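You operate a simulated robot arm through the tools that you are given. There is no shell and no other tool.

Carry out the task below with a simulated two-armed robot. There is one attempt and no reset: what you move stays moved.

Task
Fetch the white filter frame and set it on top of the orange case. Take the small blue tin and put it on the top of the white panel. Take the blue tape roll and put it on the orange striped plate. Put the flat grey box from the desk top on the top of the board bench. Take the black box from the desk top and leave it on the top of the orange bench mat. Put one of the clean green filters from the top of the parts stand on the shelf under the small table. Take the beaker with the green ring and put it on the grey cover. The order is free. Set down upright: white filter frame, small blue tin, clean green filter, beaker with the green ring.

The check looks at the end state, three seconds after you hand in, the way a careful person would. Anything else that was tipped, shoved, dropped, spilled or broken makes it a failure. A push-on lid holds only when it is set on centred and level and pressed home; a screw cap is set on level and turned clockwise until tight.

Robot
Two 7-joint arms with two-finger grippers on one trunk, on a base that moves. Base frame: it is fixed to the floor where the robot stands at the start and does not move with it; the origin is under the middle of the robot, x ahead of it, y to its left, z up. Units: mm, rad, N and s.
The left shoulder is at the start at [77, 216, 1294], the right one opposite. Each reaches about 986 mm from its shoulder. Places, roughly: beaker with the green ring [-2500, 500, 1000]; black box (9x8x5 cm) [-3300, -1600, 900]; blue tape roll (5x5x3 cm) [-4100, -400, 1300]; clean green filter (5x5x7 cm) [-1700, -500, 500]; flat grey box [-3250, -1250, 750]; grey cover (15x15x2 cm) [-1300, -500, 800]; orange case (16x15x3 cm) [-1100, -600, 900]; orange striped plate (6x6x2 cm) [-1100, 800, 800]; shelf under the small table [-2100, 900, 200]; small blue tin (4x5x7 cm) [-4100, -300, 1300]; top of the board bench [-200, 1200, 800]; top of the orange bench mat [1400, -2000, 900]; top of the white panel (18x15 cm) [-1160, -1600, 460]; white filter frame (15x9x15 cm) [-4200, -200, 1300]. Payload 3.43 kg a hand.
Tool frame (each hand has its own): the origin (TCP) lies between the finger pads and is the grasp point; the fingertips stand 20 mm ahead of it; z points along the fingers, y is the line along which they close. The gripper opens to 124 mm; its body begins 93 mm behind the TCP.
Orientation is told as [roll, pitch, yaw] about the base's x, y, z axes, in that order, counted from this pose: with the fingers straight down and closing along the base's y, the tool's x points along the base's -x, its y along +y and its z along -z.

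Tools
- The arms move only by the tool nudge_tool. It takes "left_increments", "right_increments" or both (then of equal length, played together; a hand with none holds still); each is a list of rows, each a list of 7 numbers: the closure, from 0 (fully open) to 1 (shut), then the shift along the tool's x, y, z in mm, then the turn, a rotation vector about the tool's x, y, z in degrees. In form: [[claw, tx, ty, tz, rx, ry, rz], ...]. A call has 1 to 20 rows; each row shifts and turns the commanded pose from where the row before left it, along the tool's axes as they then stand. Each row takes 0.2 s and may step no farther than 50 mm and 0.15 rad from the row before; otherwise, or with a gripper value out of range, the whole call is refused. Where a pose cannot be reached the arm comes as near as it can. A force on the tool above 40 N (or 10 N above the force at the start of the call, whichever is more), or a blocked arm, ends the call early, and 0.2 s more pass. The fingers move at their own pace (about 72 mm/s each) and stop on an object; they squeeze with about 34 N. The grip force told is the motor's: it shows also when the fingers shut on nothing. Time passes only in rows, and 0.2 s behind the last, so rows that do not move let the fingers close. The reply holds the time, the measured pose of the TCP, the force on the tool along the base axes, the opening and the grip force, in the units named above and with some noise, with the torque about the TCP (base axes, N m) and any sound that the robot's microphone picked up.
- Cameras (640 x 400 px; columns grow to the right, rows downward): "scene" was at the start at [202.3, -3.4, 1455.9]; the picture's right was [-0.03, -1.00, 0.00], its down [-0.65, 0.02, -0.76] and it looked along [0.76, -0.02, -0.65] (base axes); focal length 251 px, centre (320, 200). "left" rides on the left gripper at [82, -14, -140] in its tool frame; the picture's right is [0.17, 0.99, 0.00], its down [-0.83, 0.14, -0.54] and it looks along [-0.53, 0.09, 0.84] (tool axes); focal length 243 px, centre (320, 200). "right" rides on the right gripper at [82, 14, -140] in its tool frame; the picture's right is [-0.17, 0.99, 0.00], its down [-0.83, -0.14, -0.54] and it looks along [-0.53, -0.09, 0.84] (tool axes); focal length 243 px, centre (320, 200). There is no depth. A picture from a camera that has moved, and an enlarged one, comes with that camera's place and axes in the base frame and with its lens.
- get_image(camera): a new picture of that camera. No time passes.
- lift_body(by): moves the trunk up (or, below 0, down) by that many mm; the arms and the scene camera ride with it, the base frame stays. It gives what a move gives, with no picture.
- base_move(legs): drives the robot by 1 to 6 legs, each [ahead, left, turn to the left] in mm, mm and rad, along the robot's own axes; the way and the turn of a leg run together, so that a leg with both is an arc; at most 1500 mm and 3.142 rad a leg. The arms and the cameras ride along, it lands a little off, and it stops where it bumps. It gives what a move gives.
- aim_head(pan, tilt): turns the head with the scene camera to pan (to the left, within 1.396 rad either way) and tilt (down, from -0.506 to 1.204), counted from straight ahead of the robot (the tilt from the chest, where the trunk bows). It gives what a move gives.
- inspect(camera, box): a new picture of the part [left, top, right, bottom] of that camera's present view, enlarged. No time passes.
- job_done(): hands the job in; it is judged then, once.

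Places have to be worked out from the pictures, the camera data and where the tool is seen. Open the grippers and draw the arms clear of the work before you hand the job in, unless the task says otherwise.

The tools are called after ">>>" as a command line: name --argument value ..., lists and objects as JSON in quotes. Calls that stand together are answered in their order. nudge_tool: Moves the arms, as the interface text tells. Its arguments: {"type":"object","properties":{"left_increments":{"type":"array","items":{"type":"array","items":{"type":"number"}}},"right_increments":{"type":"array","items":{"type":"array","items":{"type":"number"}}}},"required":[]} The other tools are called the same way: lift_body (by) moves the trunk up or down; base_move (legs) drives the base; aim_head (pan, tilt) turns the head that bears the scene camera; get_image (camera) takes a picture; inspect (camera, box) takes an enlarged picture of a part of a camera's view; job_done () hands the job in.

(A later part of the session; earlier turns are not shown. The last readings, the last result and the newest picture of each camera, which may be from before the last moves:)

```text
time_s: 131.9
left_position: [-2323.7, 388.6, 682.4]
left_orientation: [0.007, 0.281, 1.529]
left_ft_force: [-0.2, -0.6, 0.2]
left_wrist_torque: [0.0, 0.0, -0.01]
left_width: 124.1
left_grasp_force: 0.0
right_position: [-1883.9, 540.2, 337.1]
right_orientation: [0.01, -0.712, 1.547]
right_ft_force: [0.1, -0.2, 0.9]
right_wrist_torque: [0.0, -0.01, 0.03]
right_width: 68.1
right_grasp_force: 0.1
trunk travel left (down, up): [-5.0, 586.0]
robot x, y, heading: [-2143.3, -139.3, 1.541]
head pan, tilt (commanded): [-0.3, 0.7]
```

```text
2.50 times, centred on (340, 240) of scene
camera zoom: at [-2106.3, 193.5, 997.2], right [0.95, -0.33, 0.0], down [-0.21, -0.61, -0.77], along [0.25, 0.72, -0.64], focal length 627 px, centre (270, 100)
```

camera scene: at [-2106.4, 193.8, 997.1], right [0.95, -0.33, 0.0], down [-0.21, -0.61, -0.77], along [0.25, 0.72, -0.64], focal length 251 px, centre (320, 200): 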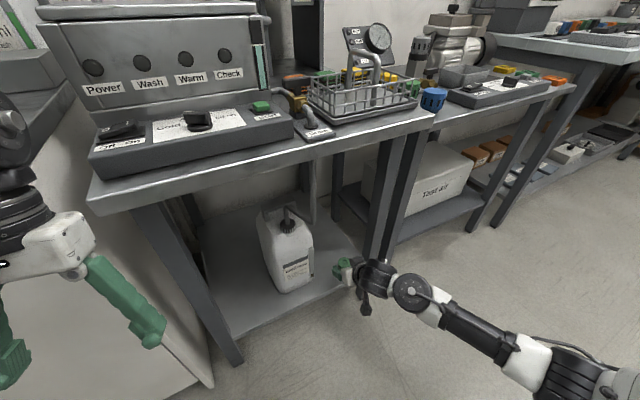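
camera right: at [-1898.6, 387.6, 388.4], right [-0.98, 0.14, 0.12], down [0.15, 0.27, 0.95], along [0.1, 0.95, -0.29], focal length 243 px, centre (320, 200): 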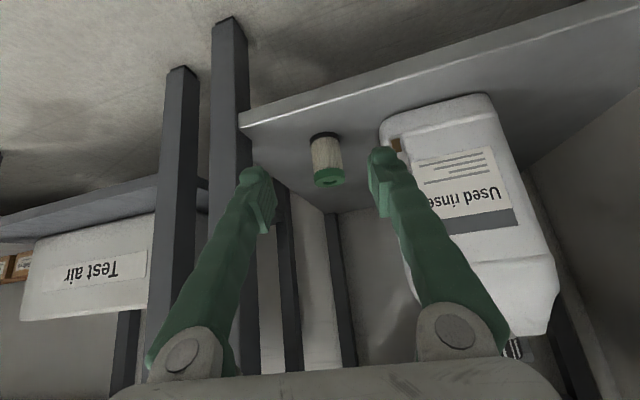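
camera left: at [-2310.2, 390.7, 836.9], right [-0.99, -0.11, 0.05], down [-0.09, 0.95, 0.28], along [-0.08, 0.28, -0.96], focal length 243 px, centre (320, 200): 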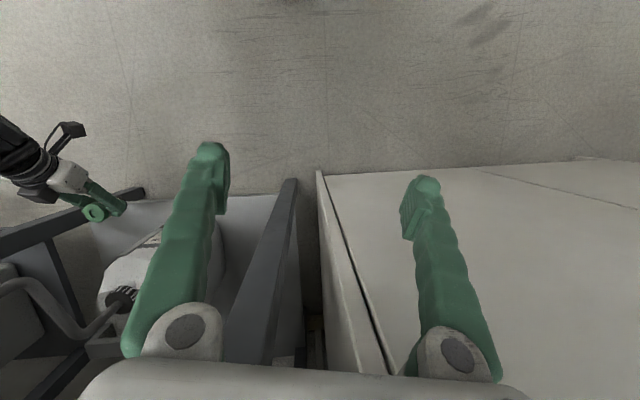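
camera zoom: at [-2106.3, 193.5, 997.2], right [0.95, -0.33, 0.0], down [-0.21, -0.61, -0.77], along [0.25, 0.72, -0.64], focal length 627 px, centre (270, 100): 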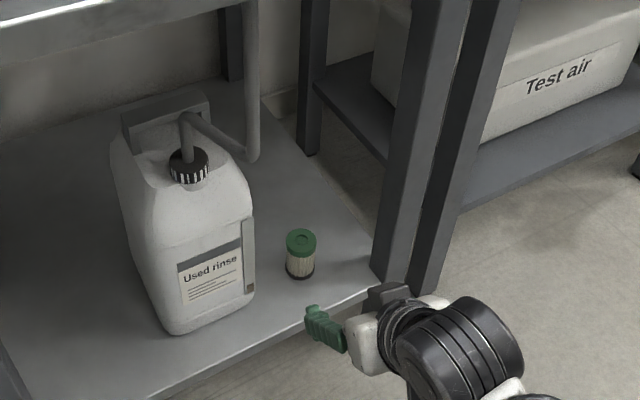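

The filter stands upright on the shelf. Now I back off and raise the trunk to look at the beaker counter.

>>> base_move --legs '[[-70, 0, 0]]'

>>> lift_body --by 300

>>> aim_head --pan 0.45 --tilt 0.6

>>> get_image --camera "scene"

```text
time_s: 133.0
left_position: [-2326.5, 317.7, 681.7]
left_orientation: [0.007, 0.282, 1.528]
left_ft_force: [-0.1, 0.1, 0.8]
left_wrist_torque: [0.0, 0.02, 0.05]
left_width: 123.8
left_grasp_force: 0.0
right_position: [-1887.7, 471.7, 335.8]
right_orientation: [0.012, -0.712, 1.547]
right_ft_force: [-0.1, -0.1, 0.4]
right_wrist_torque: [-0.01, -0.02, 0.0]
right_width: 68.1
right_grasp_force: 0.1
trunk travel left (down, up): [-5.0, 586.0]
robot x, y, heading: [-2143.5, -207.8, 1.538]
head pan, tilt (commanded): [-0.3, 0.7]
```

```text
time_s: 136.0
left_position: [-2327.6, 318.6, 981.1]
left_orientation: [0.006, 0.284, 1.529]
left_ft_force: [0.8, -0.6, 0.1]
left_wrist_torque: [-0.02, -0.03, 0.01]
left_width: 124.1
left_grasp_force: 0.1
right_position: [-1886.1, 470.9, 634.6]
right_orientation: [0.012, -0.712, 1.547]
right_ft_force: [0.4, 0.4, 0.3]
right_wrist_torque: [-0.03, 0.01, 0.02]
right_width: 67.8
right_grasp_force: 0.2
trunk travel left (down, up): [-305.0, 286.0]
robot x, y, heading: [-2143.1, -213.0, 1.538]
head pan, tilt (commanded): [-0.3, 0.7]
```

```text
time_s: 137.1
left_position: [-2327.2, 317.4, 981.4]
left_orientation: [0.009, 0.28, 1.527]
left_ft_force: [0.1, 0.6, -0.4]
left_wrist_torque: [0.0, 0.0, -0.01]
left_width: 124.0
left_grasp_force: 0.1
right_position: [-1886.7, 471.2, 635.8]
right_orientation: [0.013, -0.711, 1.546]
right_ft_force: [-0.3, 0.5, -0.4]
right_wrist_torque: [-0.02, -0.05, -0.07]
right_width: 68.2
right_grasp_force: 0.1
trunk travel left (down, up): [-305.0, 286.0]
robot x, y, heading: [-2141.5, -209.8, 1.542]
head pan, tilt (commanded): [0.45, 0.6]
```

```text
taken
camera scene: at [-2175.4, 26.6, 1319.0], right [0.91, 0.41, 0.0], down [0.23, -0.52, -0.82], along [-0.34, 0.75, -0.57], focal length 251 px, centre (320, 200)
```

scene: 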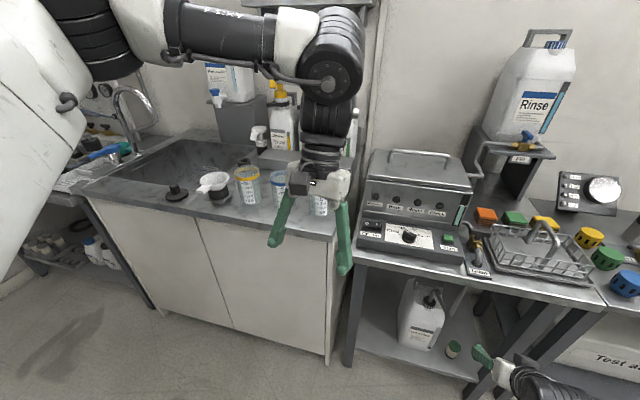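

Filter seen standing from above. The green-ring beaker is hidden behind the left hand; I look with the left wrist camera.

>>> get_image --camera "left"

>>> inspect --camera "scene" --box '[180, 130, 380, 255]'

```text
taken
camera left: at [-2314.7, 277.8, 1138.1], right [-0.99, -0.11, 0.05], down [-0.09, 0.95, 0.29], along [-0.08, 0.28, -0.96], focal length 243 px, centre (320, 200)
```

left: 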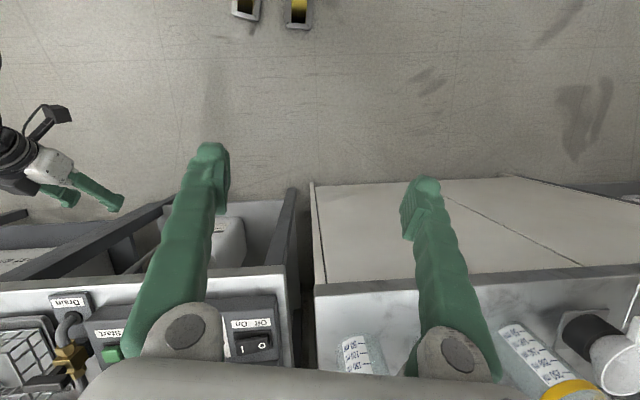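

```text
3.20 times, centred on (280, 192) of scene
camera zoom: at [-2175.4, 26.6, 1319.0], right [0.91, 0.41, 0.0], down [0.23, -0.52, -0.82], along [-0.34, 0.75, -0.57], focal length 803 px, centre (448, 224)
```

zoom: 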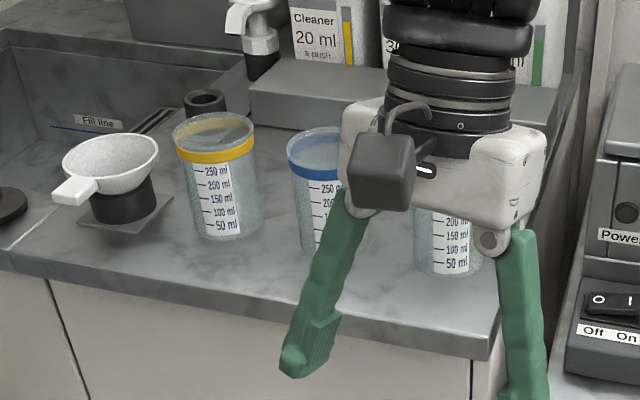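

The green-ring beaker is upright. I plan to take it with the right hand, so I move: left, back and left again to about x≈-2640, and raise the trunk.

>>> base_move --legs '[[0, 200, 0], [-150, 0, 0], [0, 300, 0]]'

>>> lift_body --by 145

>>> aim_head --pan -0.25 --tilt 0.55

>>> get_image --camera "scene"

```text
time_s: 145.8
left_position: [-2833.0, 191.7, 982.8]
left_orientation: [0.008, 0.28, 1.518]
left_ft_force: [0.7, -0.2, -0.1]
left_wrist_torque: [-0.01, -0.01, 0.0]
left_width: 124.0
left_grasp_force: 0.1
right_position: [-2391.5, 340.3, 636.2]
right_orientation: [0.011, -0.711, 1.54]
right_ft_force: [-0.1, 0.2, 0.1]
right_wrist_torque: [-0.03, -0.01, -0.03]
right_width: 68.4
right_grasp_force: 0.1
trunk travel left (down, up): [-305.0, 286.0]
robot x, y, heading: [-2652.1, -335.4, 1.531]
head pan, tilt (commanded): [0.45, 0.6]
```

```text
time_s: 147.5
left_position: [-2831.8, 192.4, 1126.0]
left_orientation: [0.007, 0.282, 1.52]
left_ft_force: [1.1, 0.4, 0.4]
left_wrist_torque: [-0.01, 0.02, 0.02]
left_width: 124.1
left_grasp_force: 0.0
right_position: [-2390.6, 341.5, 780.6]
right_orientation: [0.014, -0.71, 1.539]
right_ft_force: [-0.9, -0.3, -0.1]
right_wrist_torque: [0.02, -0.01, 0.0]
right_width: 68.1
right_grasp_force: 0.0
trunk travel left (down, up): [-450.0, 141.0]
robot x, y, heading: [-2654.7, -336.7, 1.533]
head pan, tilt (commanded): [0.45, 0.6]
```

```text
time_s: 148.5
left_position: [-2833.0, 192.5, 1126.7]
left_orientation: [0.008, 0.282, 1.52]
left_ft_force: [0.1, -0.5, -1.0]
left_wrist_torque: [0.01, -0.05, -0.01]
left_width: 124.0
left_grasp_force: 0.0
right_position: [-2390.3, 340.4, 780.2]
right_orientation: [0.012, -0.712, 1.54]
right_ft_force: [0.9, -0.1, 0.5]
right_wrist_torque: [-0.02, -0.01, 0.01]
right_width: 68.0
right_grasp_force: 0.0
trunk travel left (down, up): [-450.0, 141.0]
robot x, y, heading: [-2651.2, -332.8, 1.538]
head pan, tilt (commanded): [-0.25, 0.55]
```

```text
taken
camera scene: at [-2623.6, -133.8, 1469.6], right [0.96, -0.28, 0.0], down [-0.15, -0.5, -0.85], along [0.24, 0.82, -0.52], focal length 251 px, centre (320, 200)
```

scene: 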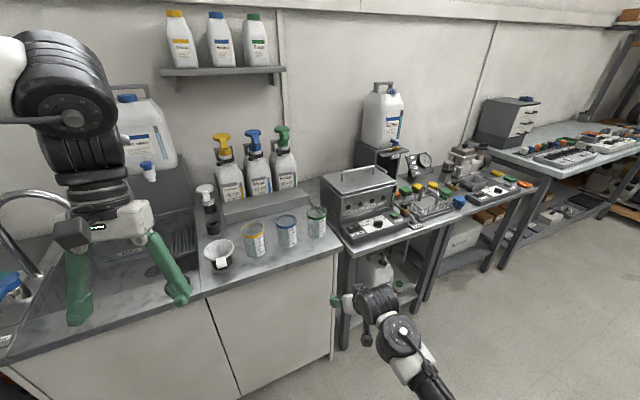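

Good view of the beakers now; I zoom in.

>>> inspect --camera "scene" --box '[190, 180, 350, 280]'

>>> get_image --camera "right"

```text
4.00 times, centred on (270, 230) of scene
camera zoom: at [-2623.6, -133.8, 1469.6], right [0.96, -0.28, 0.0], down [-0.15, -0.5, -0.85], along [0.24, 0.82, -0.52], focal length 1004 px, centre (520, 80)
```

zoom: 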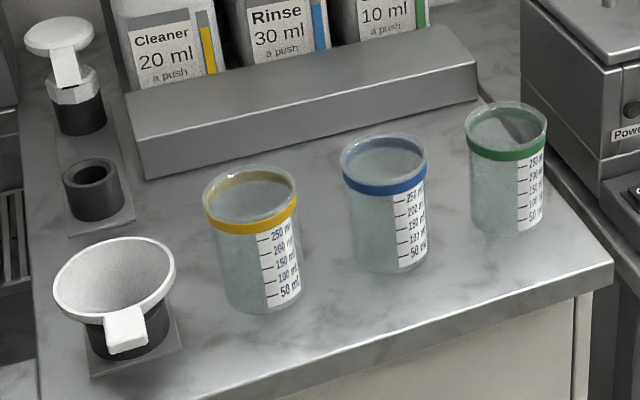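

```text
taken
camera right: at [-2406.6, 188.0, 832.9], right [-0.98, 0.15, 0.12], down [0.15, 0.27, 0.95], along [0.11, 0.95, -0.29], focal length 243 px, centre (320, 200)
```

right: 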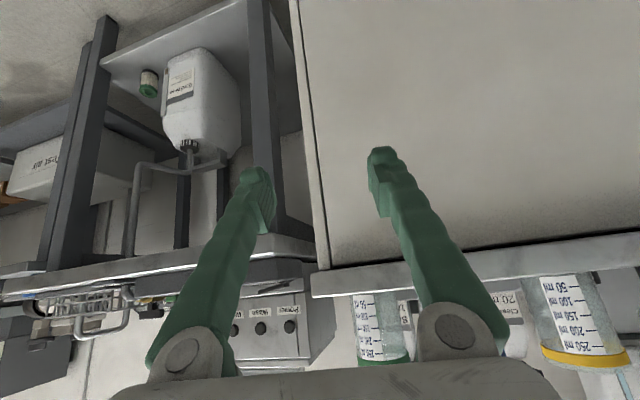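

Beaker (green ring): centre ≈(-2421,597), counter ≈850, rim ≈955, diameter ≈73. I raise the right hand, bring its fingers straight down and open to ~100 mm.

>>> nudge_tool --right_increments '[[0.2, -28, 0, -32.4, 0, 0, 0], [0.2, -28, 0, -32.4, 0, 0, 0], [0.2, -28, 0, -32.4, 0, 0, 0], [0.2, -28, 0, -32.4, 0, 0, 0], [0.2, -28, 0, -32.4, 0, 0, 0], [0.2, -28, 0, -32.4, 0, 0, 0], [0.2, -28, 0, -32.4, 0, 0, 0], [0.2, 0, 0, 0, 0, 8.2, 0], [0.2, 0, 0, 0, 0, 8.2, 0], [0.2, 0, 0, 0, 0, 8.2, 0], [0.2, 0, 0, 0, 0, 8.2, 0], [0.2, 0, 0, 0, 0, 8, 0]]'

>>> get_image --camera "right"

```text
time_s: 150.4
left_position: [-2832.8, 193.1, 1125.7]
left_orientation: [0.008, 0.28, 1.52]
left_ft_force: [-0.2, -0.2, -1.0]
left_wrist_torque: [-0.01, -0.01, 0.0]
left_width: 124.0
left_grasp_force: 0.1
right_position: [-2386.5, 344.6, 1078.6]
right_orientation: [0.017, -0.583, 1.534]
right_ft_force: [-7.2, 26.1, -15.5]
right_wrist_torque: [0.35, -0.71, -1.34]
right_width: 99.0
right_grasp_force: 0.0
right hand out of reach, approached as far as the arm can: row 9
trunk travel left (down, up): [-450.0, 141.0]
robot x, y, heading: [-2653.1, -338.5, 1.531]
head pan, tilt (commanded): [-0.25, 0.55]
stopped in row 9 (right hand): the force on the tool passed its limit at 103 N (the readings are from after the stop); the commanded pose is now the measured one
```

```text
taken
camera right: at [-2402.1, 200.7, 1150.3], right [-0.98, 0.17, 0.1], down [0.16, 0.39, 0.91], along [0.11, 0.9, -0.41], focal length 243 px, centre (320, 200)
```

right: 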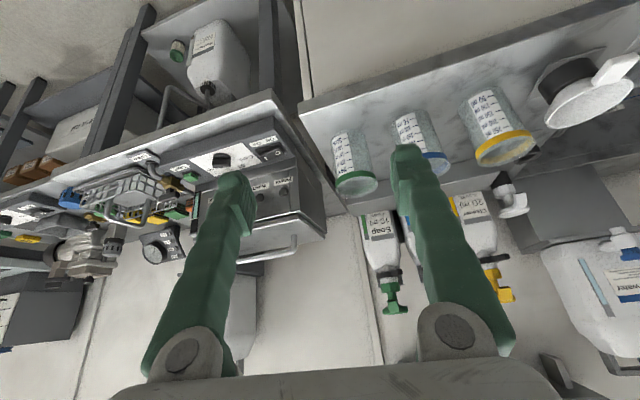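

The right arm met a 103 N force during the turn – perhaps against its own body. I look at it.

>>> aim_head --pan -0.5 --tilt 0.35

>>> get_image --camera "scene"

>>> get_image --camera "left"

```text
time_s: 151.2
left_position: [-2833.5, 192.3, 1127.2]
left_orientation: [0.007, 0.282, 1.519]
left_ft_force: [0.1, 0.2, 0.0]
left_wrist_torque: [0.0, 0.01, -0.02]
left_width: 124.0
left_grasp_force: 0.0
right_position: [-2385.4, 344.8, 1079.1]
right_orientation: [0.016, -0.581, 1.535]
right_ft_force: [-14.8, 38.2, -35.0]
right_wrist_torque: [2.36, -1.5, -2.68]
right_width: 99.3
right_grasp_force: 0.0
trunk travel left (down, up): [-450.0, 141.0]
robot x, y, heading: [-2653.6, -336.3, 1.535]
head pan, tilt (commanded): [-0.499, 0.351]
```

```text
taken
camera scene: at [-2601.4, -140.2, 1487.9], right [0.86, -0.51, 0.0], down [-0.18, -0.3, -0.94], along [0.48, 0.81, -0.34], focal length 251 px, centre (320, 200)
```

scene: 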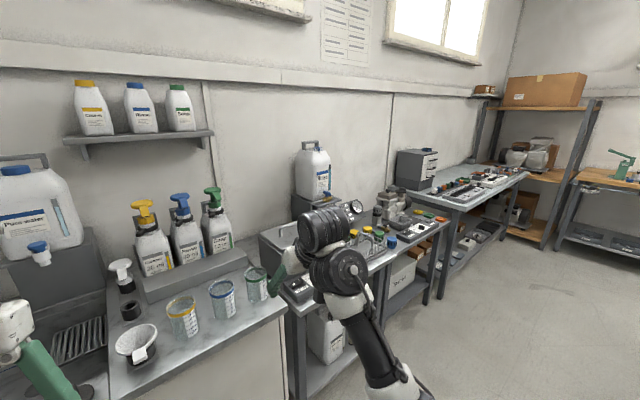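

```text
taken
camera left: at [-2820.1, 150.7, 1283.2], right [-0.99, -0.11, 0.05], down [-0.09, 0.95, 0.29], along [-0.08, 0.28, -0.96], focal length 243 px, centre (320, 200)
```

left: 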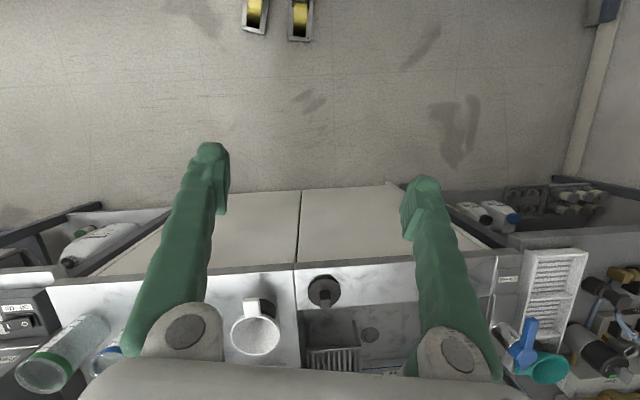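

The folded wrist seems to touch its own forearm. I turn the hand back to pitch ≈-0.71 (which was free) and will grasp the beaker with that tilt.

>>> nudge_tool --right_increments '[[0.2, 0, 0, 0, 0, -4, 0], [0.2, 0, 0, 0, 0, -4, 0], [0.2, 0, 0, 0, 0, 0, 0]]'

```text
time_s: 152.0
left_position: [-2832.5, 192.2, 1127.5]
left_orientation: [0.006, 0.281, 1.52]
left_ft_force: [-0.5, -0.6, 0.2]
left_wrist_torque: [0.01, -0.05, -0.01]
left_width: 123.8
left_grasp_force: 0.1
right_position: [-2386.3, 344.3, 1078.3]
right_orientation: [0.015, -0.719, 1.532]
right_ft_force: [-0.4, 0.3, -0.4]
right_wrist_torque: [0.03, -0.03, 0.01]
right_width: 99.3
right_grasp_force: 0.0
trunk travel left (down, up): [-450.0, 141.0]
robot x, y, heading: [-2651.9, -335.6, 1.532]
head pan, tilt (commanded): [-0.499, 0.351]
```

Free again. I drive forward 140 and left 40 so the hand lines up with the beaker.

>>> base_move --legs '[[140, 40, 0]]'

>>> aim_head --pan -0.35 --tilt 0.7

>>> get_image --camera "scene"

>>> get_image --camera "right"

```text
time_s: 153.4
left_position: [-2866.8, 328.8, 1127.0]
left_orientation: [0.006, 0.28, 1.52]
left_ft_force: [0.6, -0.2, 0.2]
left_wrist_torque: [0.05, 0.0, -0.02]
left_width: 123.9
left_grasp_force: 0.1
right_position: [-2419.4, 482.5, 1078.9]
right_orientation: [0.018, -0.72, 1.533]
right_ft_force: [-0.2, 0.2, 0.7]
right_wrist_torque: [0.03, -0.03, 0.0]
right_width: 99.3
right_grasp_force: 0.0
trunk travel left (down, up): [-450.0, 141.0]
robot x, y, heading: [-2687.4, -197.6, 1.531]
head pan, tilt (commanded): [-0.499, 0.351]
```

```text
time_s: 154.3
left_position: [-2866.4, 329.8, 1126.6]
left_orientation: [0.007, 0.283, 1.522]
left_ft_force: [0.1, 0.8, 0.8]
left_wrist_torque: [0.01, -0.01, -0.02]
left_width: 124.1
left_grasp_force: 0.0
right_position: [-2420.6, 483.0, 1077.7]
right_orientation: [0.02, -0.72, 1.532]
right_ft_force: [-0.7, -0.6, 0.5]
right_wrist_torque: [0.04, 0.01, 0.02]
right_width: 99.1
right_grasp_force: 0.0
trunk travel left (down, up): [-450.0, 141.0]
robot x, y, heading: [-2685.1, -199.8, 1.529]
head pan, tilt (commanded): [-0.351, 0.7]
```

```text
taken
camera scene: at [-2650.5, -3.0, 1456.5], right [0.92, -0.38, 0.0], down [-0.24, -0.6, -0.77], along [0.29, 0.71, -0.64], focal length 251 px, centre (320, 200)
```

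scene: 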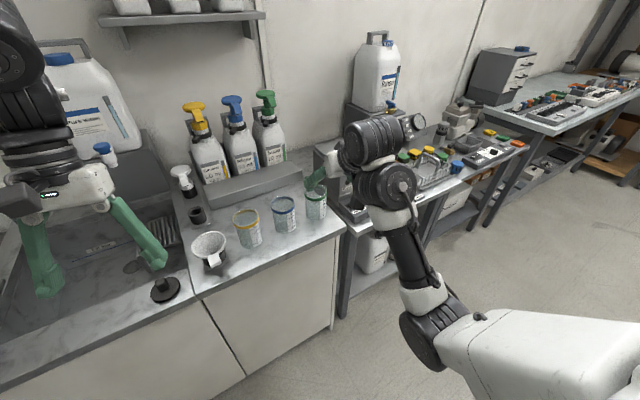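

```text
taken
camera right: at [-2436.5, 329.6, 1129.5], right [-0.98, 0.15, 0.12], down [0.16, 0.27, 0.95], along [0.11, 0.95, -0.28], focal length 243 px, centre (320, 200)
```

right: 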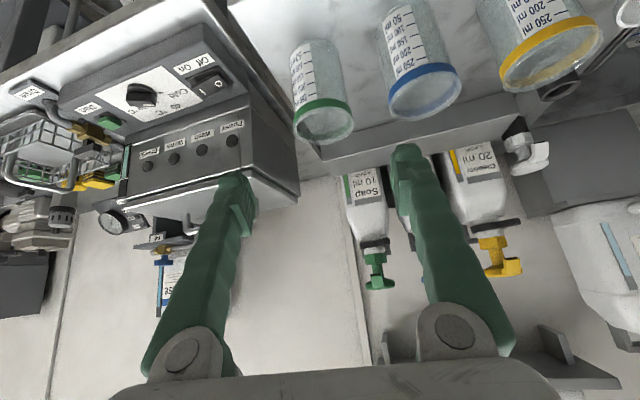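

Rim at ≈(-2423,592,953). I move forward 110 over it and descend 90 mm to check the alignment.

>>> nudge_tool --right_increments '[[0.2, -27.6, 2.2, 24.2, 0, 0, 0], [0.2, -27.6, 2.2, 24.2, 0, 0, 0], [0.2, -27.6, 2.2, 24.2, 0, 0, 0], [0.2, 29.7, 0, 33.8, 0, 0, 0], [0.2, 29.7, 0, 33.8, 0, 0, 0]]'

>>> get_image --camera "right"

>>> get_image --camera "scene"

```text
time_s: 155.5
left_position: [-2865.9, 329.7, 1127.1]
left_orientation: [0.007, 0.28, 1.517]
left_ft_force: [1.1, -0.4, 0.8]
left_wrist_torque: [-0.01, 0.0, 0.0]
left_width: 123.8
left_grasp_force: 0.1
right_position: [-2426.4, 595.9, 985.9]
right_orientation: [0.018, -0.721, 1.533]
right_ft_force: [0.1, 0.6, 1.0]
right_wrist_torque: [0.0, -0.01, 0.01]
right_width: 99.1
right_grasp_force: 0.0
trunk travel left (down, up): [-450.0, 141.0]
robot x, y, heading: [-2680.4, -199.5, 1.531]
head pan, tilt (commanded): [-0.351, 0.7]
```

```text
taken
camera right: at [-2442.5, 442.2, 1038.3], right [-0.98, 0.15, 0.12], down [0.16, 0.26, 0.95], along [0.11, 0.95, -0.28], focal length 243 px, centre (320, 200)
```

right: 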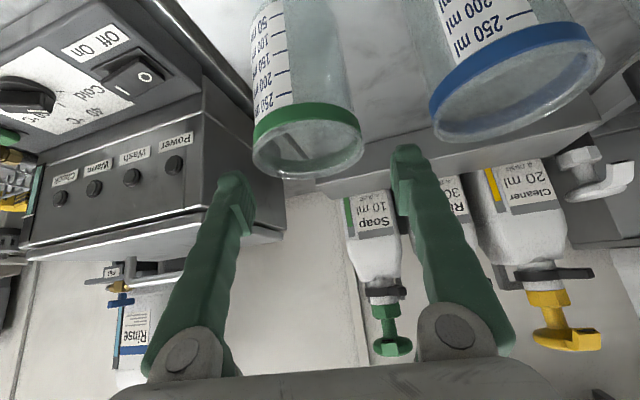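

```text
taken
camera scene: at [-2650.3, -3.1, 1456.4], right [0.93, -0.38, 0.0], down [-0.24, -0.6, -0.76], along [0.29, 0.71, -0.64], focal length 251 px, centre (320, 200)
```

scene: 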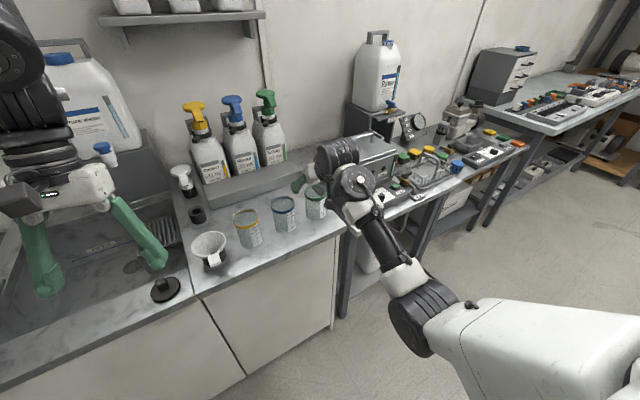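

Aligned within a few mm (rim centre ≈(-2422,590)). I correct and descend 75 mm around the beaker.

>>> nudge_tool --right_increments '[[0.2, 17.7, -1.4, 17.7, 0, 0, 0], [0.2, 17.7, -1.4, 17.7, 0, 0, 0], [0.2, 17.7, -1.4, 17.7, 0, 0, 0]]'

>>> get_image --camera "right"

```text
time_s: 156.3
left_position: [-2866.4, 330.7, 1126.7]
left_orientation: [0.007, 0.282, 1.521]
left_ft_force: [-0.8, -0.5, -0.4]
left_wrist_torque: [-0.01, -0.05, 0.0]
left_width: 124.0
left_grasp_force: 0.0
right_position: [-2421.9, 588.1, 912.8]
right_orientation: [0.018, -0.719, 1.533]
right_ft_force: [-0.4, 0.4, 0.2]
right_wrist_torque: [0.0, 0.02, 0.0]
right_width: 99.1
right_grasp_force: 0.1
trunk travel left (down, up): [-450.0, 141.0]
robot x, y, heading: [-2686.7, -197.6, 1.529]
head pan, tilt (commanded): [-0.351, 0.7]
```

```text
taken
camera right: at [-2438.3, 435.2, 963.9], right [-0.98, 0.15, 0.12], down [0.16, 0.26, 0.95], along [0.11, 0.95, -0.28], focal length 243 px, centre (320, 200)
```

right: 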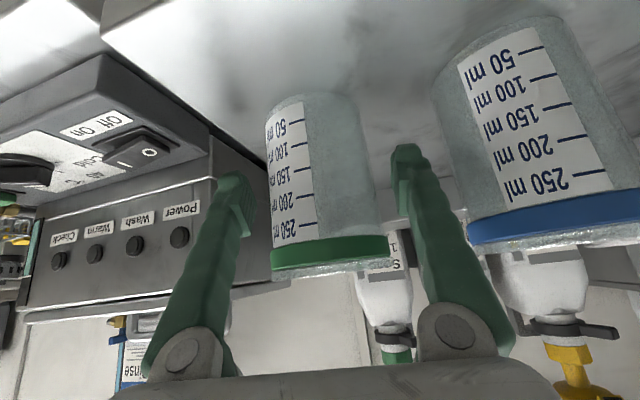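

The beaker is centred between the fingers. I close.

>>> nudge_tool --right_increments '[[0.5, 0, 0, 0, 0, 0, 0], [1, 0, 0, 0, 0, 0, 0], [1, 0, 0, 0, 0, 0, 0], [1, 0, 0, 0, 0, 0, 0]]'

>>> get_image --camera "right"

```text
time_s: 157.3
left_position: [-2866.2, 329.8, 1127.0]
left_orientation: [0.008, 0.281, 1.516]
left_ft_force: [0.5, 0.3, 0.4]
left_wrist_torque: [0.0, -0.02, 0.0]
left_width: 124.1
left_grasp_force: 0.1
right_position: [-2422.5, 588.5, 912.8]
right_orientation: [0.018, -0.72, 1.532]
right_ft_force: [0.6, 0.7, 0.1]
right_wrist_torque: [0.02, -0.03, 0.01]
right_width: 69.6
right_grasp_force: 33.6
trunk travel left (down, up): [-450.0, 141.0]
robot x, y, heading: [-2684.7, -199.5, 1.533]
head pan, tilt (commanded): [-0.351, 0.7]
```

```text
taken
camera right: at [-2438.4, 435.1, 964.1], right [-0.98, 0.15, 0.12], down [0.16, 0.27, 0.95], along [0.11, 0.95, -0.28], focal length 243 px, centre (320, 200)
```

right: 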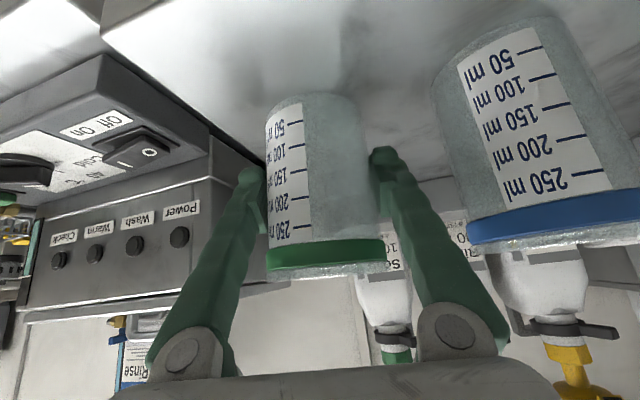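

Gripped at 69.6 mm. Lift straight up 200 mm.

>>> nudge_tool --right_increments '[[1, -13.2, 0, -15, 0, 0, 0], [1, -26.4, 0, -30.1, 0, 0, 0], [1, -26.4, 0, -30.1, 0, 0, 0], [1, -26.4, 0, -30.1, 0, 0, 0], [1, -26.4, 0, -30.1, 0, 0, 0], [1, -13.2, 0, -15, 0, 0, 0]]'

>>> get_image --camera "right"

>>> get_image --camera "scene"

```text
time_s: 158.7
left_position: [-2867.1, 330.1, 1125.9]
left_orientation: [0.006, 0.28, 1.519]
left_ft_force: [0.1, 0.5, 0.5]
left_wrist_torque: [0.02, -0.01, -0.05]
left_width: 123.9
left_grasp_force: 0.2
right_position: [-2418.8, 588.7, 1115.6]
right_orientation: [0.017, -0.72, 1.532]
right_ft_force: [0.3, -0.7, -0.4]
right_wrist_torque: [-0.04, 0.0, 0.02]
right_width: 69.0
right_grasp_force: 34.3
trunk travel left (down, up): [-450.0, 141.0]
robot x, y, heading: [-2687.6, -197.7, 1.534]
head pan, tilt (commanded): [-0.351, 0.7]
```

```text
taken
camera right: at [-2435.6, 434.5, 1165.9], right [-0.98, 0.15, 0.12], down [0.16, 0.27, 0.95], along [0.11, 0.95, -0.28], focal length 243 px, centre (320, 200)
```

right: 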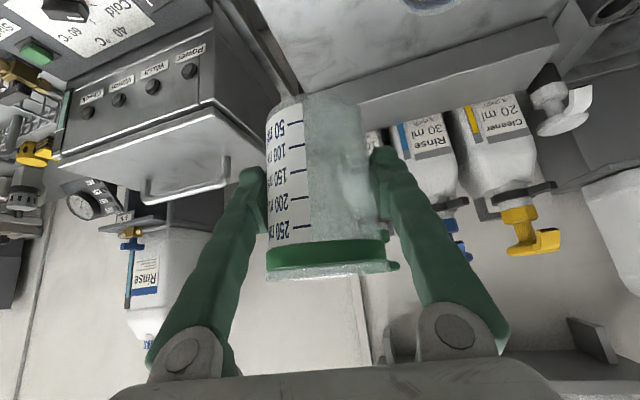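

```text
taken
camera scene: at [-2650.5, -3.3, 1456.5], right [0.93, -0.38, 0.0], down [-0.24, -0.6, -0.76], along [0.29, 0.71, -0.64], focal length 251 px, centre (320, 200)
```

scene: 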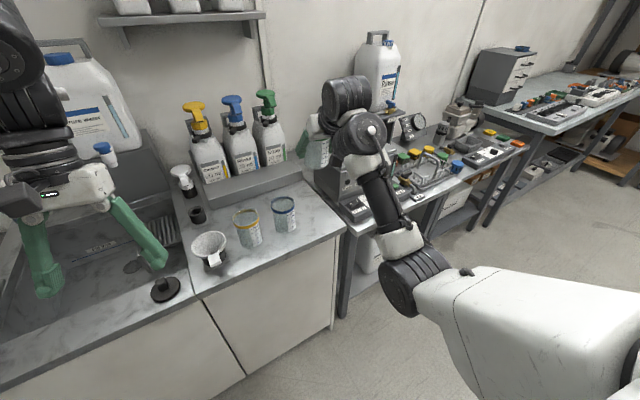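

Beaker is held upright. I raise the trunk 100 mm, back off, and turn left by ~180° (through open floor) to face -y.

>>> lift_body --by 100

>>> base_move --legs '[[-170, 0, 0], [0, 0, 3.1]]'

>>> aim_head --pan 0.3 --tilt 0.6

>>> get_image --camera "scene"

```text
time_s: 160.0
left_position: [-2865.1, 331.4, 1225.2]
left_orientation: [0.007, 0.283, 1.52]
left_ft_force: [-0.2, 0.7, 0.5]
left_wrist_torque: [-0.05, 0.0, 0.03]
left_width: 124.4
left_grasp_force: 0.0
right_position: [-2418.5, 589.0, 1210.3]
right_orientation: [0.017, -0.716, 1.532]
right_ft_force: [0.3, 0.2, -1.2]
right_wrist_torque: [-0.02, -0.02, -0.02]
right_width: 69.3
right_grasp_force: 34.3
trunk travel left (down, up): [-550.0, 41.0]
robot x, y, heading: [-2682.9, -201.1, 1.531]
head pan, tilt (commanded): [-0.351, 0.7]
```

```text
time_s: 171.6
left_position: [-2573.2, -915.5, 1227.6]
left_orientation: [0.008, 0.281, -1.732]
left_ft_force: [-0.3, 0.5, -1.2]
left_wrist_torque: [-0.02, -0.02, -0.04]
left_width: 124.0
left_grasp_force: 0.0
right_position: [-3046.1, -1121.2, 1214.7]
right_orientation: [0.017, -0.719, -1.718]
right_ft_force: [0.2, -0.1, -0.6]
right_wrist_torque: [-0.02, 0.0, -0.01]
right_width: 68.6
right_grasp_force: 33.8
trunk travel left (down, up): [-550.0, 41.0]
robot x, y, heading: [-2692.9, -371.2, -1.719]
head pan, tilt (commanded): [-0.351, 0.7]
```

```text
time_s: 172.6
left_position: [-2573.9, -915.5, 1228.3]
left_orientation: [0.007, 0.281, -1.734]
left_ft_force: [-0.4, 1.0, 0.0]
left_wrist_torque: [0.04, 0.01, 0.0]
left_width: 124.2
left_grasp_force: 0.1
right_position: [-3046.6, -1122.6, 1213.4]
right_orientation: [0.018, -0.719, -1.72]
right_ft_force: [0.0, 0.8, -0.6]
right_wrist_torque: [0.02, -0.03, 0.04]
right_width: 68.8
right_grasp_force: 33.6
trunk travel left (down, up): [-550.0, 41.0]
robot x, y, heading: [-2694.8, -368.1, -1.724]
head pan, tilt (commanded): [0.3, 0.6]
```

```text
taken
camera scene: at [-2689.3, -514.7, 1582.7], right [-0.99, -0.15, 0.0], down [-0.08, 0.56, -0.82], along [0.12, -0.82, -0.57], focal length 251 px, centre (320, 200)
```

scene: 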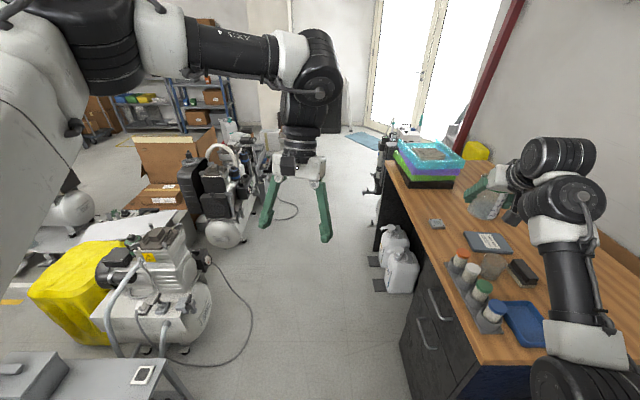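

The desk is in view now. I zoom in on its top to identify the black box and flat grey box while here.

>>> inspect --camera "scene" --box '[380, 130, 640, 340]'

>>> get_image --camera "right"

```text
1.90 times, centred on (510, 235) of scene
camera zoom: at [-2689.3, -514.7, 1582.7], right [-0.99, -0.15, 0.0], down [-0.08, 0.56, -0.82], along [0.12, -0.82, -0.57], focal length 478 px, centre (-42, 133)
```

zoom: 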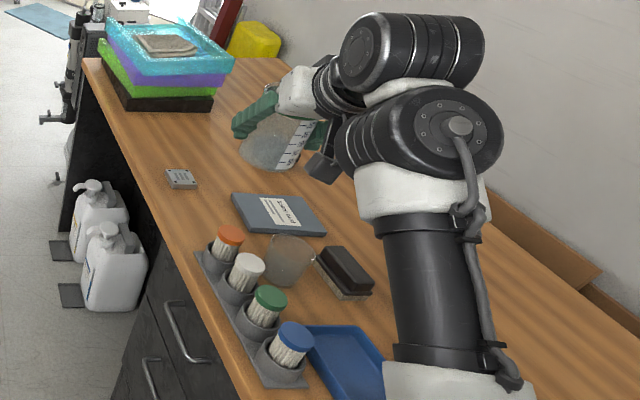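

```text
taken
camera right: at [-3011.4, -971.5, 1264.7], right [0.96, -0.26, 0.12], down [-0.19, -0.25, 0.95], along [-0.22, -0.93, -0.28], focal length 243 px, centre (320, 200)
```

right: 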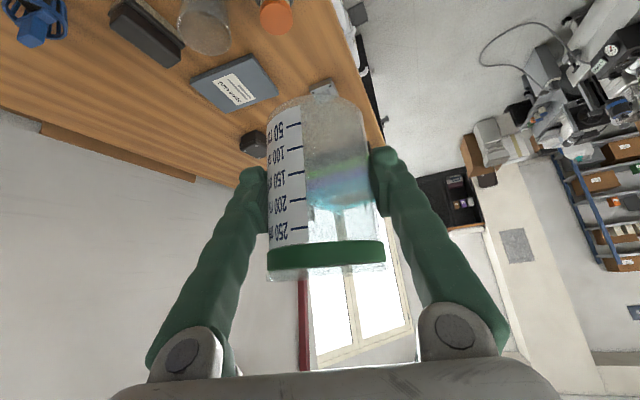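

I have the desk layout for later. Now I straighten the heading, back to y≈100 and strafe along the corridor to the island.

>>> base_move --legs '[[0, 0, 0.15], [-470, 0, 0], [0, 1400, 0]]'

>>> aim_head --pan -0.1 --tilt 0.8

>>> get_image --camera "scene"

>>> get_image --camera "right"

```text
time_s: 194.9
left_position: [-1105.9, -422.0, 1227.7]
left_orientation: [0.006, 0.281, -1.583]
left_ft_force: [-0.1, -0.7, -0.3]
left_wrist_torque: [0.0, 0.02, -0.02]
left_width: 124.0
left_grasp_force: 0.1
right_position: [-1542.4, -697.3, 1213.1]
right_orientation: [0.016, -0.718, -1.572]
right_ft_force: [0.2, 0.9, -1.1]
right_wrist_torque: [0.04, 0.01, 0.01]
right_width: 67.2
right_grasp_force: 33.5
trunk travel left (down, up): [-550.0, 41.0]
robot x, y, heading: [-1306.0, 98.3, -1.566]
head pan, tilt (commanded): [0.3, 0.6]
```

```text
time_s: 195.8
left_position: [-1105.9, -421.2, 1227.5]
left_orientation: [0.007, 0.281, -1.582]
left_ft_force: [0.3, -0.5, -0.8]
left_wrist_torque: [-0.01, 0.01, 0.0]
left_width: 123.9
left_grasp_force: 0.1
right_position: [-1542.8, -697.4, 1213.0]
right_orientation: [0.018, -0.718, -1.571]
right_ft_force: [0.6, 0.3, -0.4]
right_wrist_torque: [-0.02, 0.03, 0.0]
right_width: 66.9
right_grasp_force: 33.9
trunk travel left (down, up): [-550.0, 41.0]
robot x, y, heading: [-1307.4, 99.2, -1.573]
head pan, tilt (commanded): [-0.099, 0.799]
```

```text
taken
camera scene: at [-1314.4, -38.3, 1565.8], right [-1.0, 0.1, 0.0], down [0.07, 0.71, -0.7], along [-0.07, -0.69, -0.72], focal length 251 px, centre (320, 200)
```

scene: 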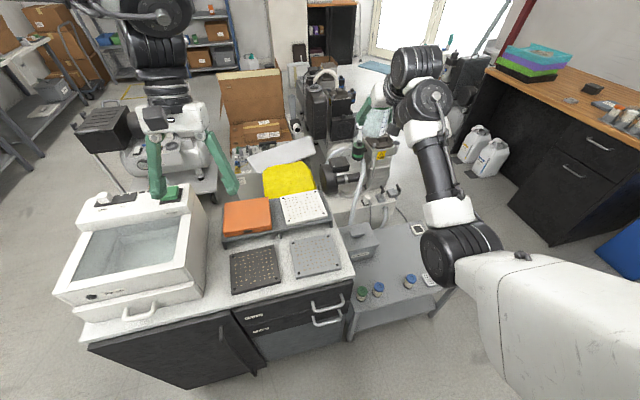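

```text
taken
camera right: at [-1530.8, -542.3, 1264.7], right [0.99, -0.11, 0.12], down [-0.15, -0.27, 0.95], along [-0.07, -0.96, -0.28], focal length 243 px, centre (320, 200)
```

right: 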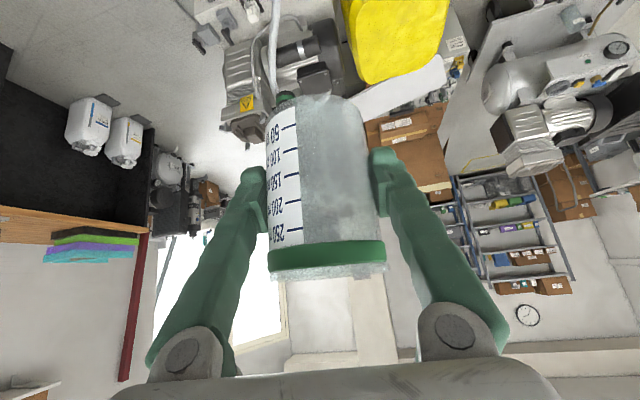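

The grey cover is near (-1348,-496). I zoom in for its exact place.

>>> inspect --camera "scene" --box '[210, 180, 370, 300]'

>>> get_image --camera "left"

```text
3.33 times, centred on (290, 240) of scene
camera zoom: at [-1314.4, -38.3, 1565.8], right [-1.0, 0.1, 0.0], down [0.07, 0.71, -0.7], along [-0.07, -0.69, -0.72], focal length 836 px, centre (420, 67)
```

zoom: 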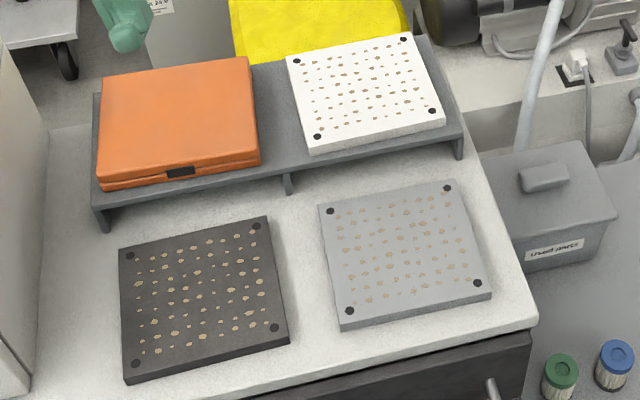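

```text
taken
camera left: at [-1120.5, -381.5, 1383.3], right [0.99, 0.14, 0.05], down [0.12, -0.95, 0.29], along [0.09, -0.28, -0.96], focal length 243 px, centre (320, 200)
```

left: 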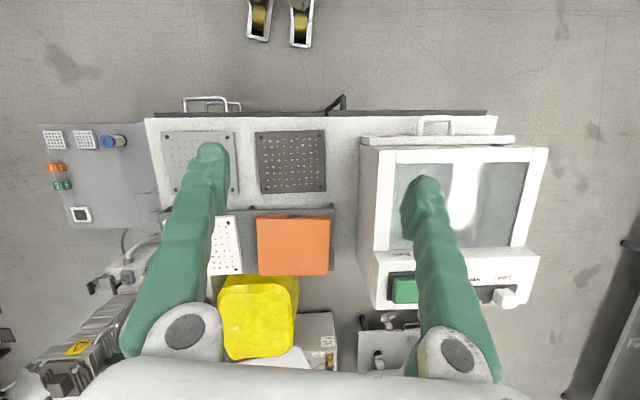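

Triangulated cover top centre ≈(-1337,-484,≈840). I move the base back 110 and left 205, bringing the beaker near the cover, and look with the right wrist camera.

>>> base_move --legs '[[-110, 205, 0]]'

>>> nudge_tool --right_increments '[[1, 25, 0, -22, 0, 0, 0], [1, 25, 0, -22, 0, 0, 0], [1, 25, 0, -22, 0, 0, 0]]'

>>> get_image --camera "right"

>>> get_image --camera "scene"

```text
time_s: 199.1
left_position: [-905.4, -313.3, 1227.9]
left_orientation: [0.008, 0.281, -1.585]
left_ft_force: [-0.3, 0.0, -0.8]
left_wrist_torque: [-0.02, 0.02, 0.0]
left_width: 123.8
left_grasp_force: 0.0
right_position: [-1342.9, -587.0, 1212.9]
right_orientation: [0.016, -0.718, -1.572]
right_ft_force: [0.6, -0.4, -0.7]
right_wrist_torque: [-0.02, 0.01, 0.0]
right_width: 67.3
right_grasp_force: 34.0
trunk travel left (down, up): [-550.0, 41.0]
robot x, y, heading: [-1106.0, 211.2, -1.573]
head pan, tilt (commanded): [-0.099, 0.799]
```

```text
time_s: 199.9
left_position: [-904.6, -311.6, 1228.4]
left_orientation: [0.006, 0.28, -1.584]
left_ft_force: [0.1, 0.5, 0.8]
left_wrist_torque: [-0.02, 0.02, 0.02]
left_width: 124.0
left_grasp_force: 0.1
right_position: [-1342.9, -484.0, 1213.7]
right_orientation: [0.019, -0.721, -1.574]
right_ft_force: [-0.1, 0.2, 0.3]
right_wrist_torque: [0.01, 0.02, -0.01]
right_width: 66.7
right_grasp_force: 34.2
trunk travel left (down, up): [-550.0, 41.0]
robot x, y, heading: [-1104.9, 208.9, -1.572]
head pan, tilt (commanded): [-0.099, 0.799]
```

```text
taken
camera right: at [-1330.9, -330.2, 1265.0], right [0.99, -0.12, 0.12], down [-0.15, -0.27, 0.95], along [-0.08, -0.96, -0.28], focal length 243 px, centre (320, 200)
```

right: 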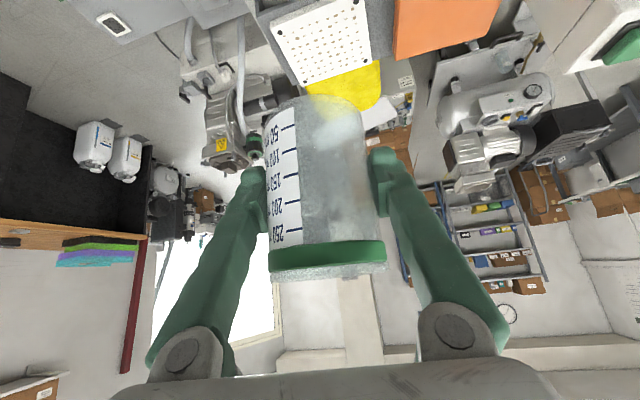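

```text
taken
camera scene: at [-1112.6, 72.1, 1565.9], right [-0.99, 0.1, 0.0], down [0.07, 0.71, -0.7], along [-0.07, -0.69, -0.72], focal length 251 px, centre (320, 200)
```

scene: 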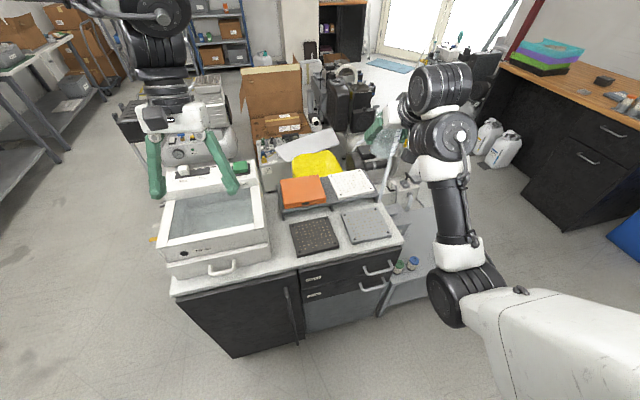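

I refine the cover position from this new viewpoint.

>>> inspect --camera "scene" --box '[270, 165, 430, 265]'

```text
4.00 times, centred on (350, 215) of scene
camera zoom: at [-1112.6, 72.1, 1565.9], right [-0.99, 0.1, 0.0], down [0.07, 0.71, -0.7], along [-0.07, -0.69, -0.72], focal length 1004 px, centre (200, 140)
```

zoom: 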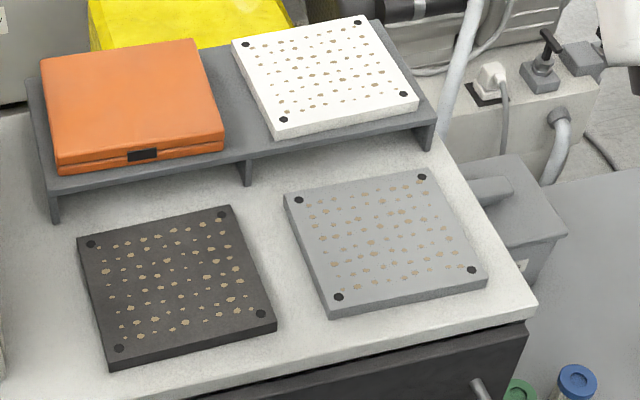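

Best estimate of the cover: centre (-1343,-500), top z≈820. I shift forward 14 and lower 150 mm first.

>>> nudge_tool --right_increments '[[1, -10.5, 0, 9.2, 0, 0, 0], [1, 24.5, 0, 27.8, 0, 0, 0], [1, 24.5, 0, 27.8, 0, 0, 0], [1, 24.5, 0, 27.8, 0, 0, 0], [1, 24.5, 0, 27.8, 0, 0, 0]]'

>>> get_image --camera "right"

>>> get_image --camera "scene"

```text
time_s: 201.1
left_position: [-905.2, -312.4, 1226.6]
left_orientation: [0.007, 0.281, -1.588]
left_ft_force: [-0.1, -0.5, 0.2]
left_wrist_torque: [0.02, -0.01, -0.01]
left_width: 124.0
left_grasp_force: 0.2
right_position: [-1339.7, -502.0, 1064.0]
right_orientation: [0.018, -0.718, -1.572]
right_ft_force: [0.5, 0.5, 0.3]
right_wrist_torque: [0.05, 0.02, 0.0]
right_width: 66.9
right_grasp_force: 34.0
trunk travel left (down, up): [-550.0, 41.0]
robot x, y, heading: [-1101.5, 207.1, -1.572]
head pan, tilt (commanded): [-0.099, 0.799]
```

```text
taken
camera right: at [-1327.0, -347.3, 1115.9], right [0.99, -0.12, 0.12], down [-0.15, -0.27, 0.95], along [-0.08, -0.96, -0.28], focal length 243 px, centre (320, 200)
```

right: 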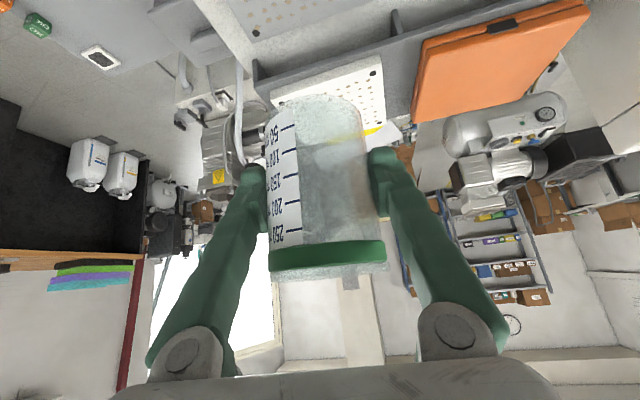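

```text
taken
camera scene: at [-1113.0, 71.3, 1565.8], right [-0.99, 0.1, 0.0], down [0.07, 0.71, -0.7], along [-0.07, -0.69, -0.72], focal length 251 px, centre (320, 200)
```

scene: 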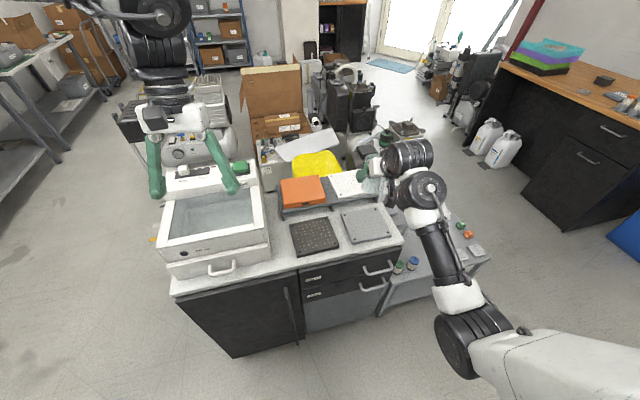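

Continue lowering 100 mm.

>>> nudge_tool --right_increments '[[1, 16.5, 1.5, 18.8, 0, 0, 0], [1, 16.5, 1.5, 18.8, 0, 0, 0], [1, 16.5, 0, 18.8, 0, 0, 0], [1, 16.5, 0, 18.8, 0, 0, 0]]'

>>> get_image --camera "right"

>>> inspect --camera "scene" --box '[270, 125, 470, 265]'

```text
time_s: 202.1
left_position: [-904.0, -312.5, 1227.2]
left_orientation: [0.007, 0.28, -1.586]
left_ft_force: [0.1, -0.4, -0.1]
left_wrist_torque: [-0.01, -0.01, -0.03]
left_width: 124.0
left_grasp_force: 0.0
right_position: [-1335.9, -499.2, 966.9]
right_orientation: [0.016, -0.718, -1.571]
right_ft_force: [0.0, -0.4, -0.2]
right_wrist_torque: [0.03, 0.02, 0.01]
right_width: 66.7
right_grasp_force: 33.5
trunk travel left (down, up): [-550.0, 41.0]
robot x, y, heading: [-1103.8, 208.4, -1.573]
head pan, tilt (commanded): [-0.099, 0.799]
```

```text
taken
camera right: at [-1323.4, -344.5, 1017.2], right [0.99, -0.12, 0.12], down [-0.15, -0.27, 0.95], along [-0.08, -0.96, -0.28], focal length 243 px, centre (320, 200)
```

right: 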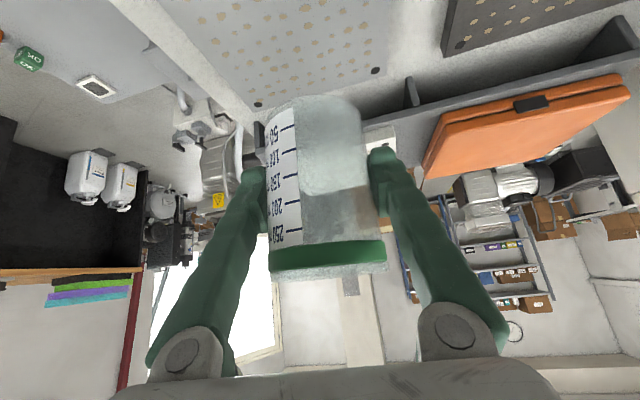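

```text
2.86 times, centred on (370, 195) of scene
camera zoom: at [-1112.7, 71.2, 1565.8], right [-0.99, 0.1, 0.0], down [0.07, 0.71, -0.7], along [-0.07, -0.69, -0.72], focal length 717 px, centre (177, 214)
```

zoom: 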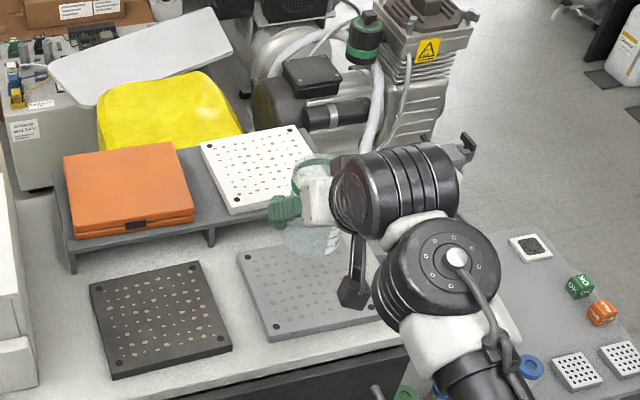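

The cover's back dots give its centre (-1342,-502); TCP is at (-1336,-499). I lower 68 mm more with a small x-correction.

>>> nudge_tool --right_increments '[[1, 15, -2, 17, 0, 0, 0], [1, 15, -2, 17, 0, 0, 0], [1, 15, -1, 17, 0, 0, 0]]'

>>> get_image --camera "right"

```text
time_s: 202.9
left_position: [-905.9, -312.6, 1228.0]
left_orientation: [0.007, 0.28, -1.587]
left_ft_force: [0.1, -0.3, 0.0]
left_wrist_torque: [0.0, 0.0, 0.01]
left_width: 124.2
left_grasp_force: 0.0
right_position: [-1341.5, -500.9, 897.0]
right_orientation: [0.019, -0.722, -1.574]
right_ft_force: [-0.2, -0.3, 0.0]
right_wrist_torque: [0.01, 0.01, -0.02]
right_width: 66.5
right_grasp_force: 34.3
trunk travel left (down, up): [-550.0, 41.0]
robot x, y, heading: [-1104.8, 212.2, -1.573]
head pan, tilt (commanded): [-0.099, 0.799]
```

```text
taken
camera right: at [-1329.2, -345.6, 949.1], right [0.99, -0.12, 0.12], down [-0.15, -0.27, 0.95], along [-0.08, -0.96, -0.28], focal length 243 px, centre (320, 200)
```

right: 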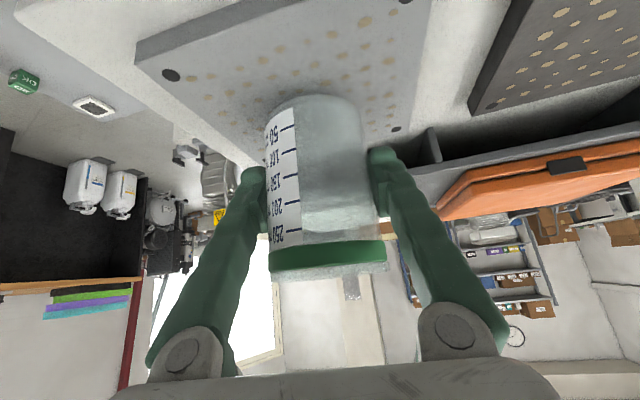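

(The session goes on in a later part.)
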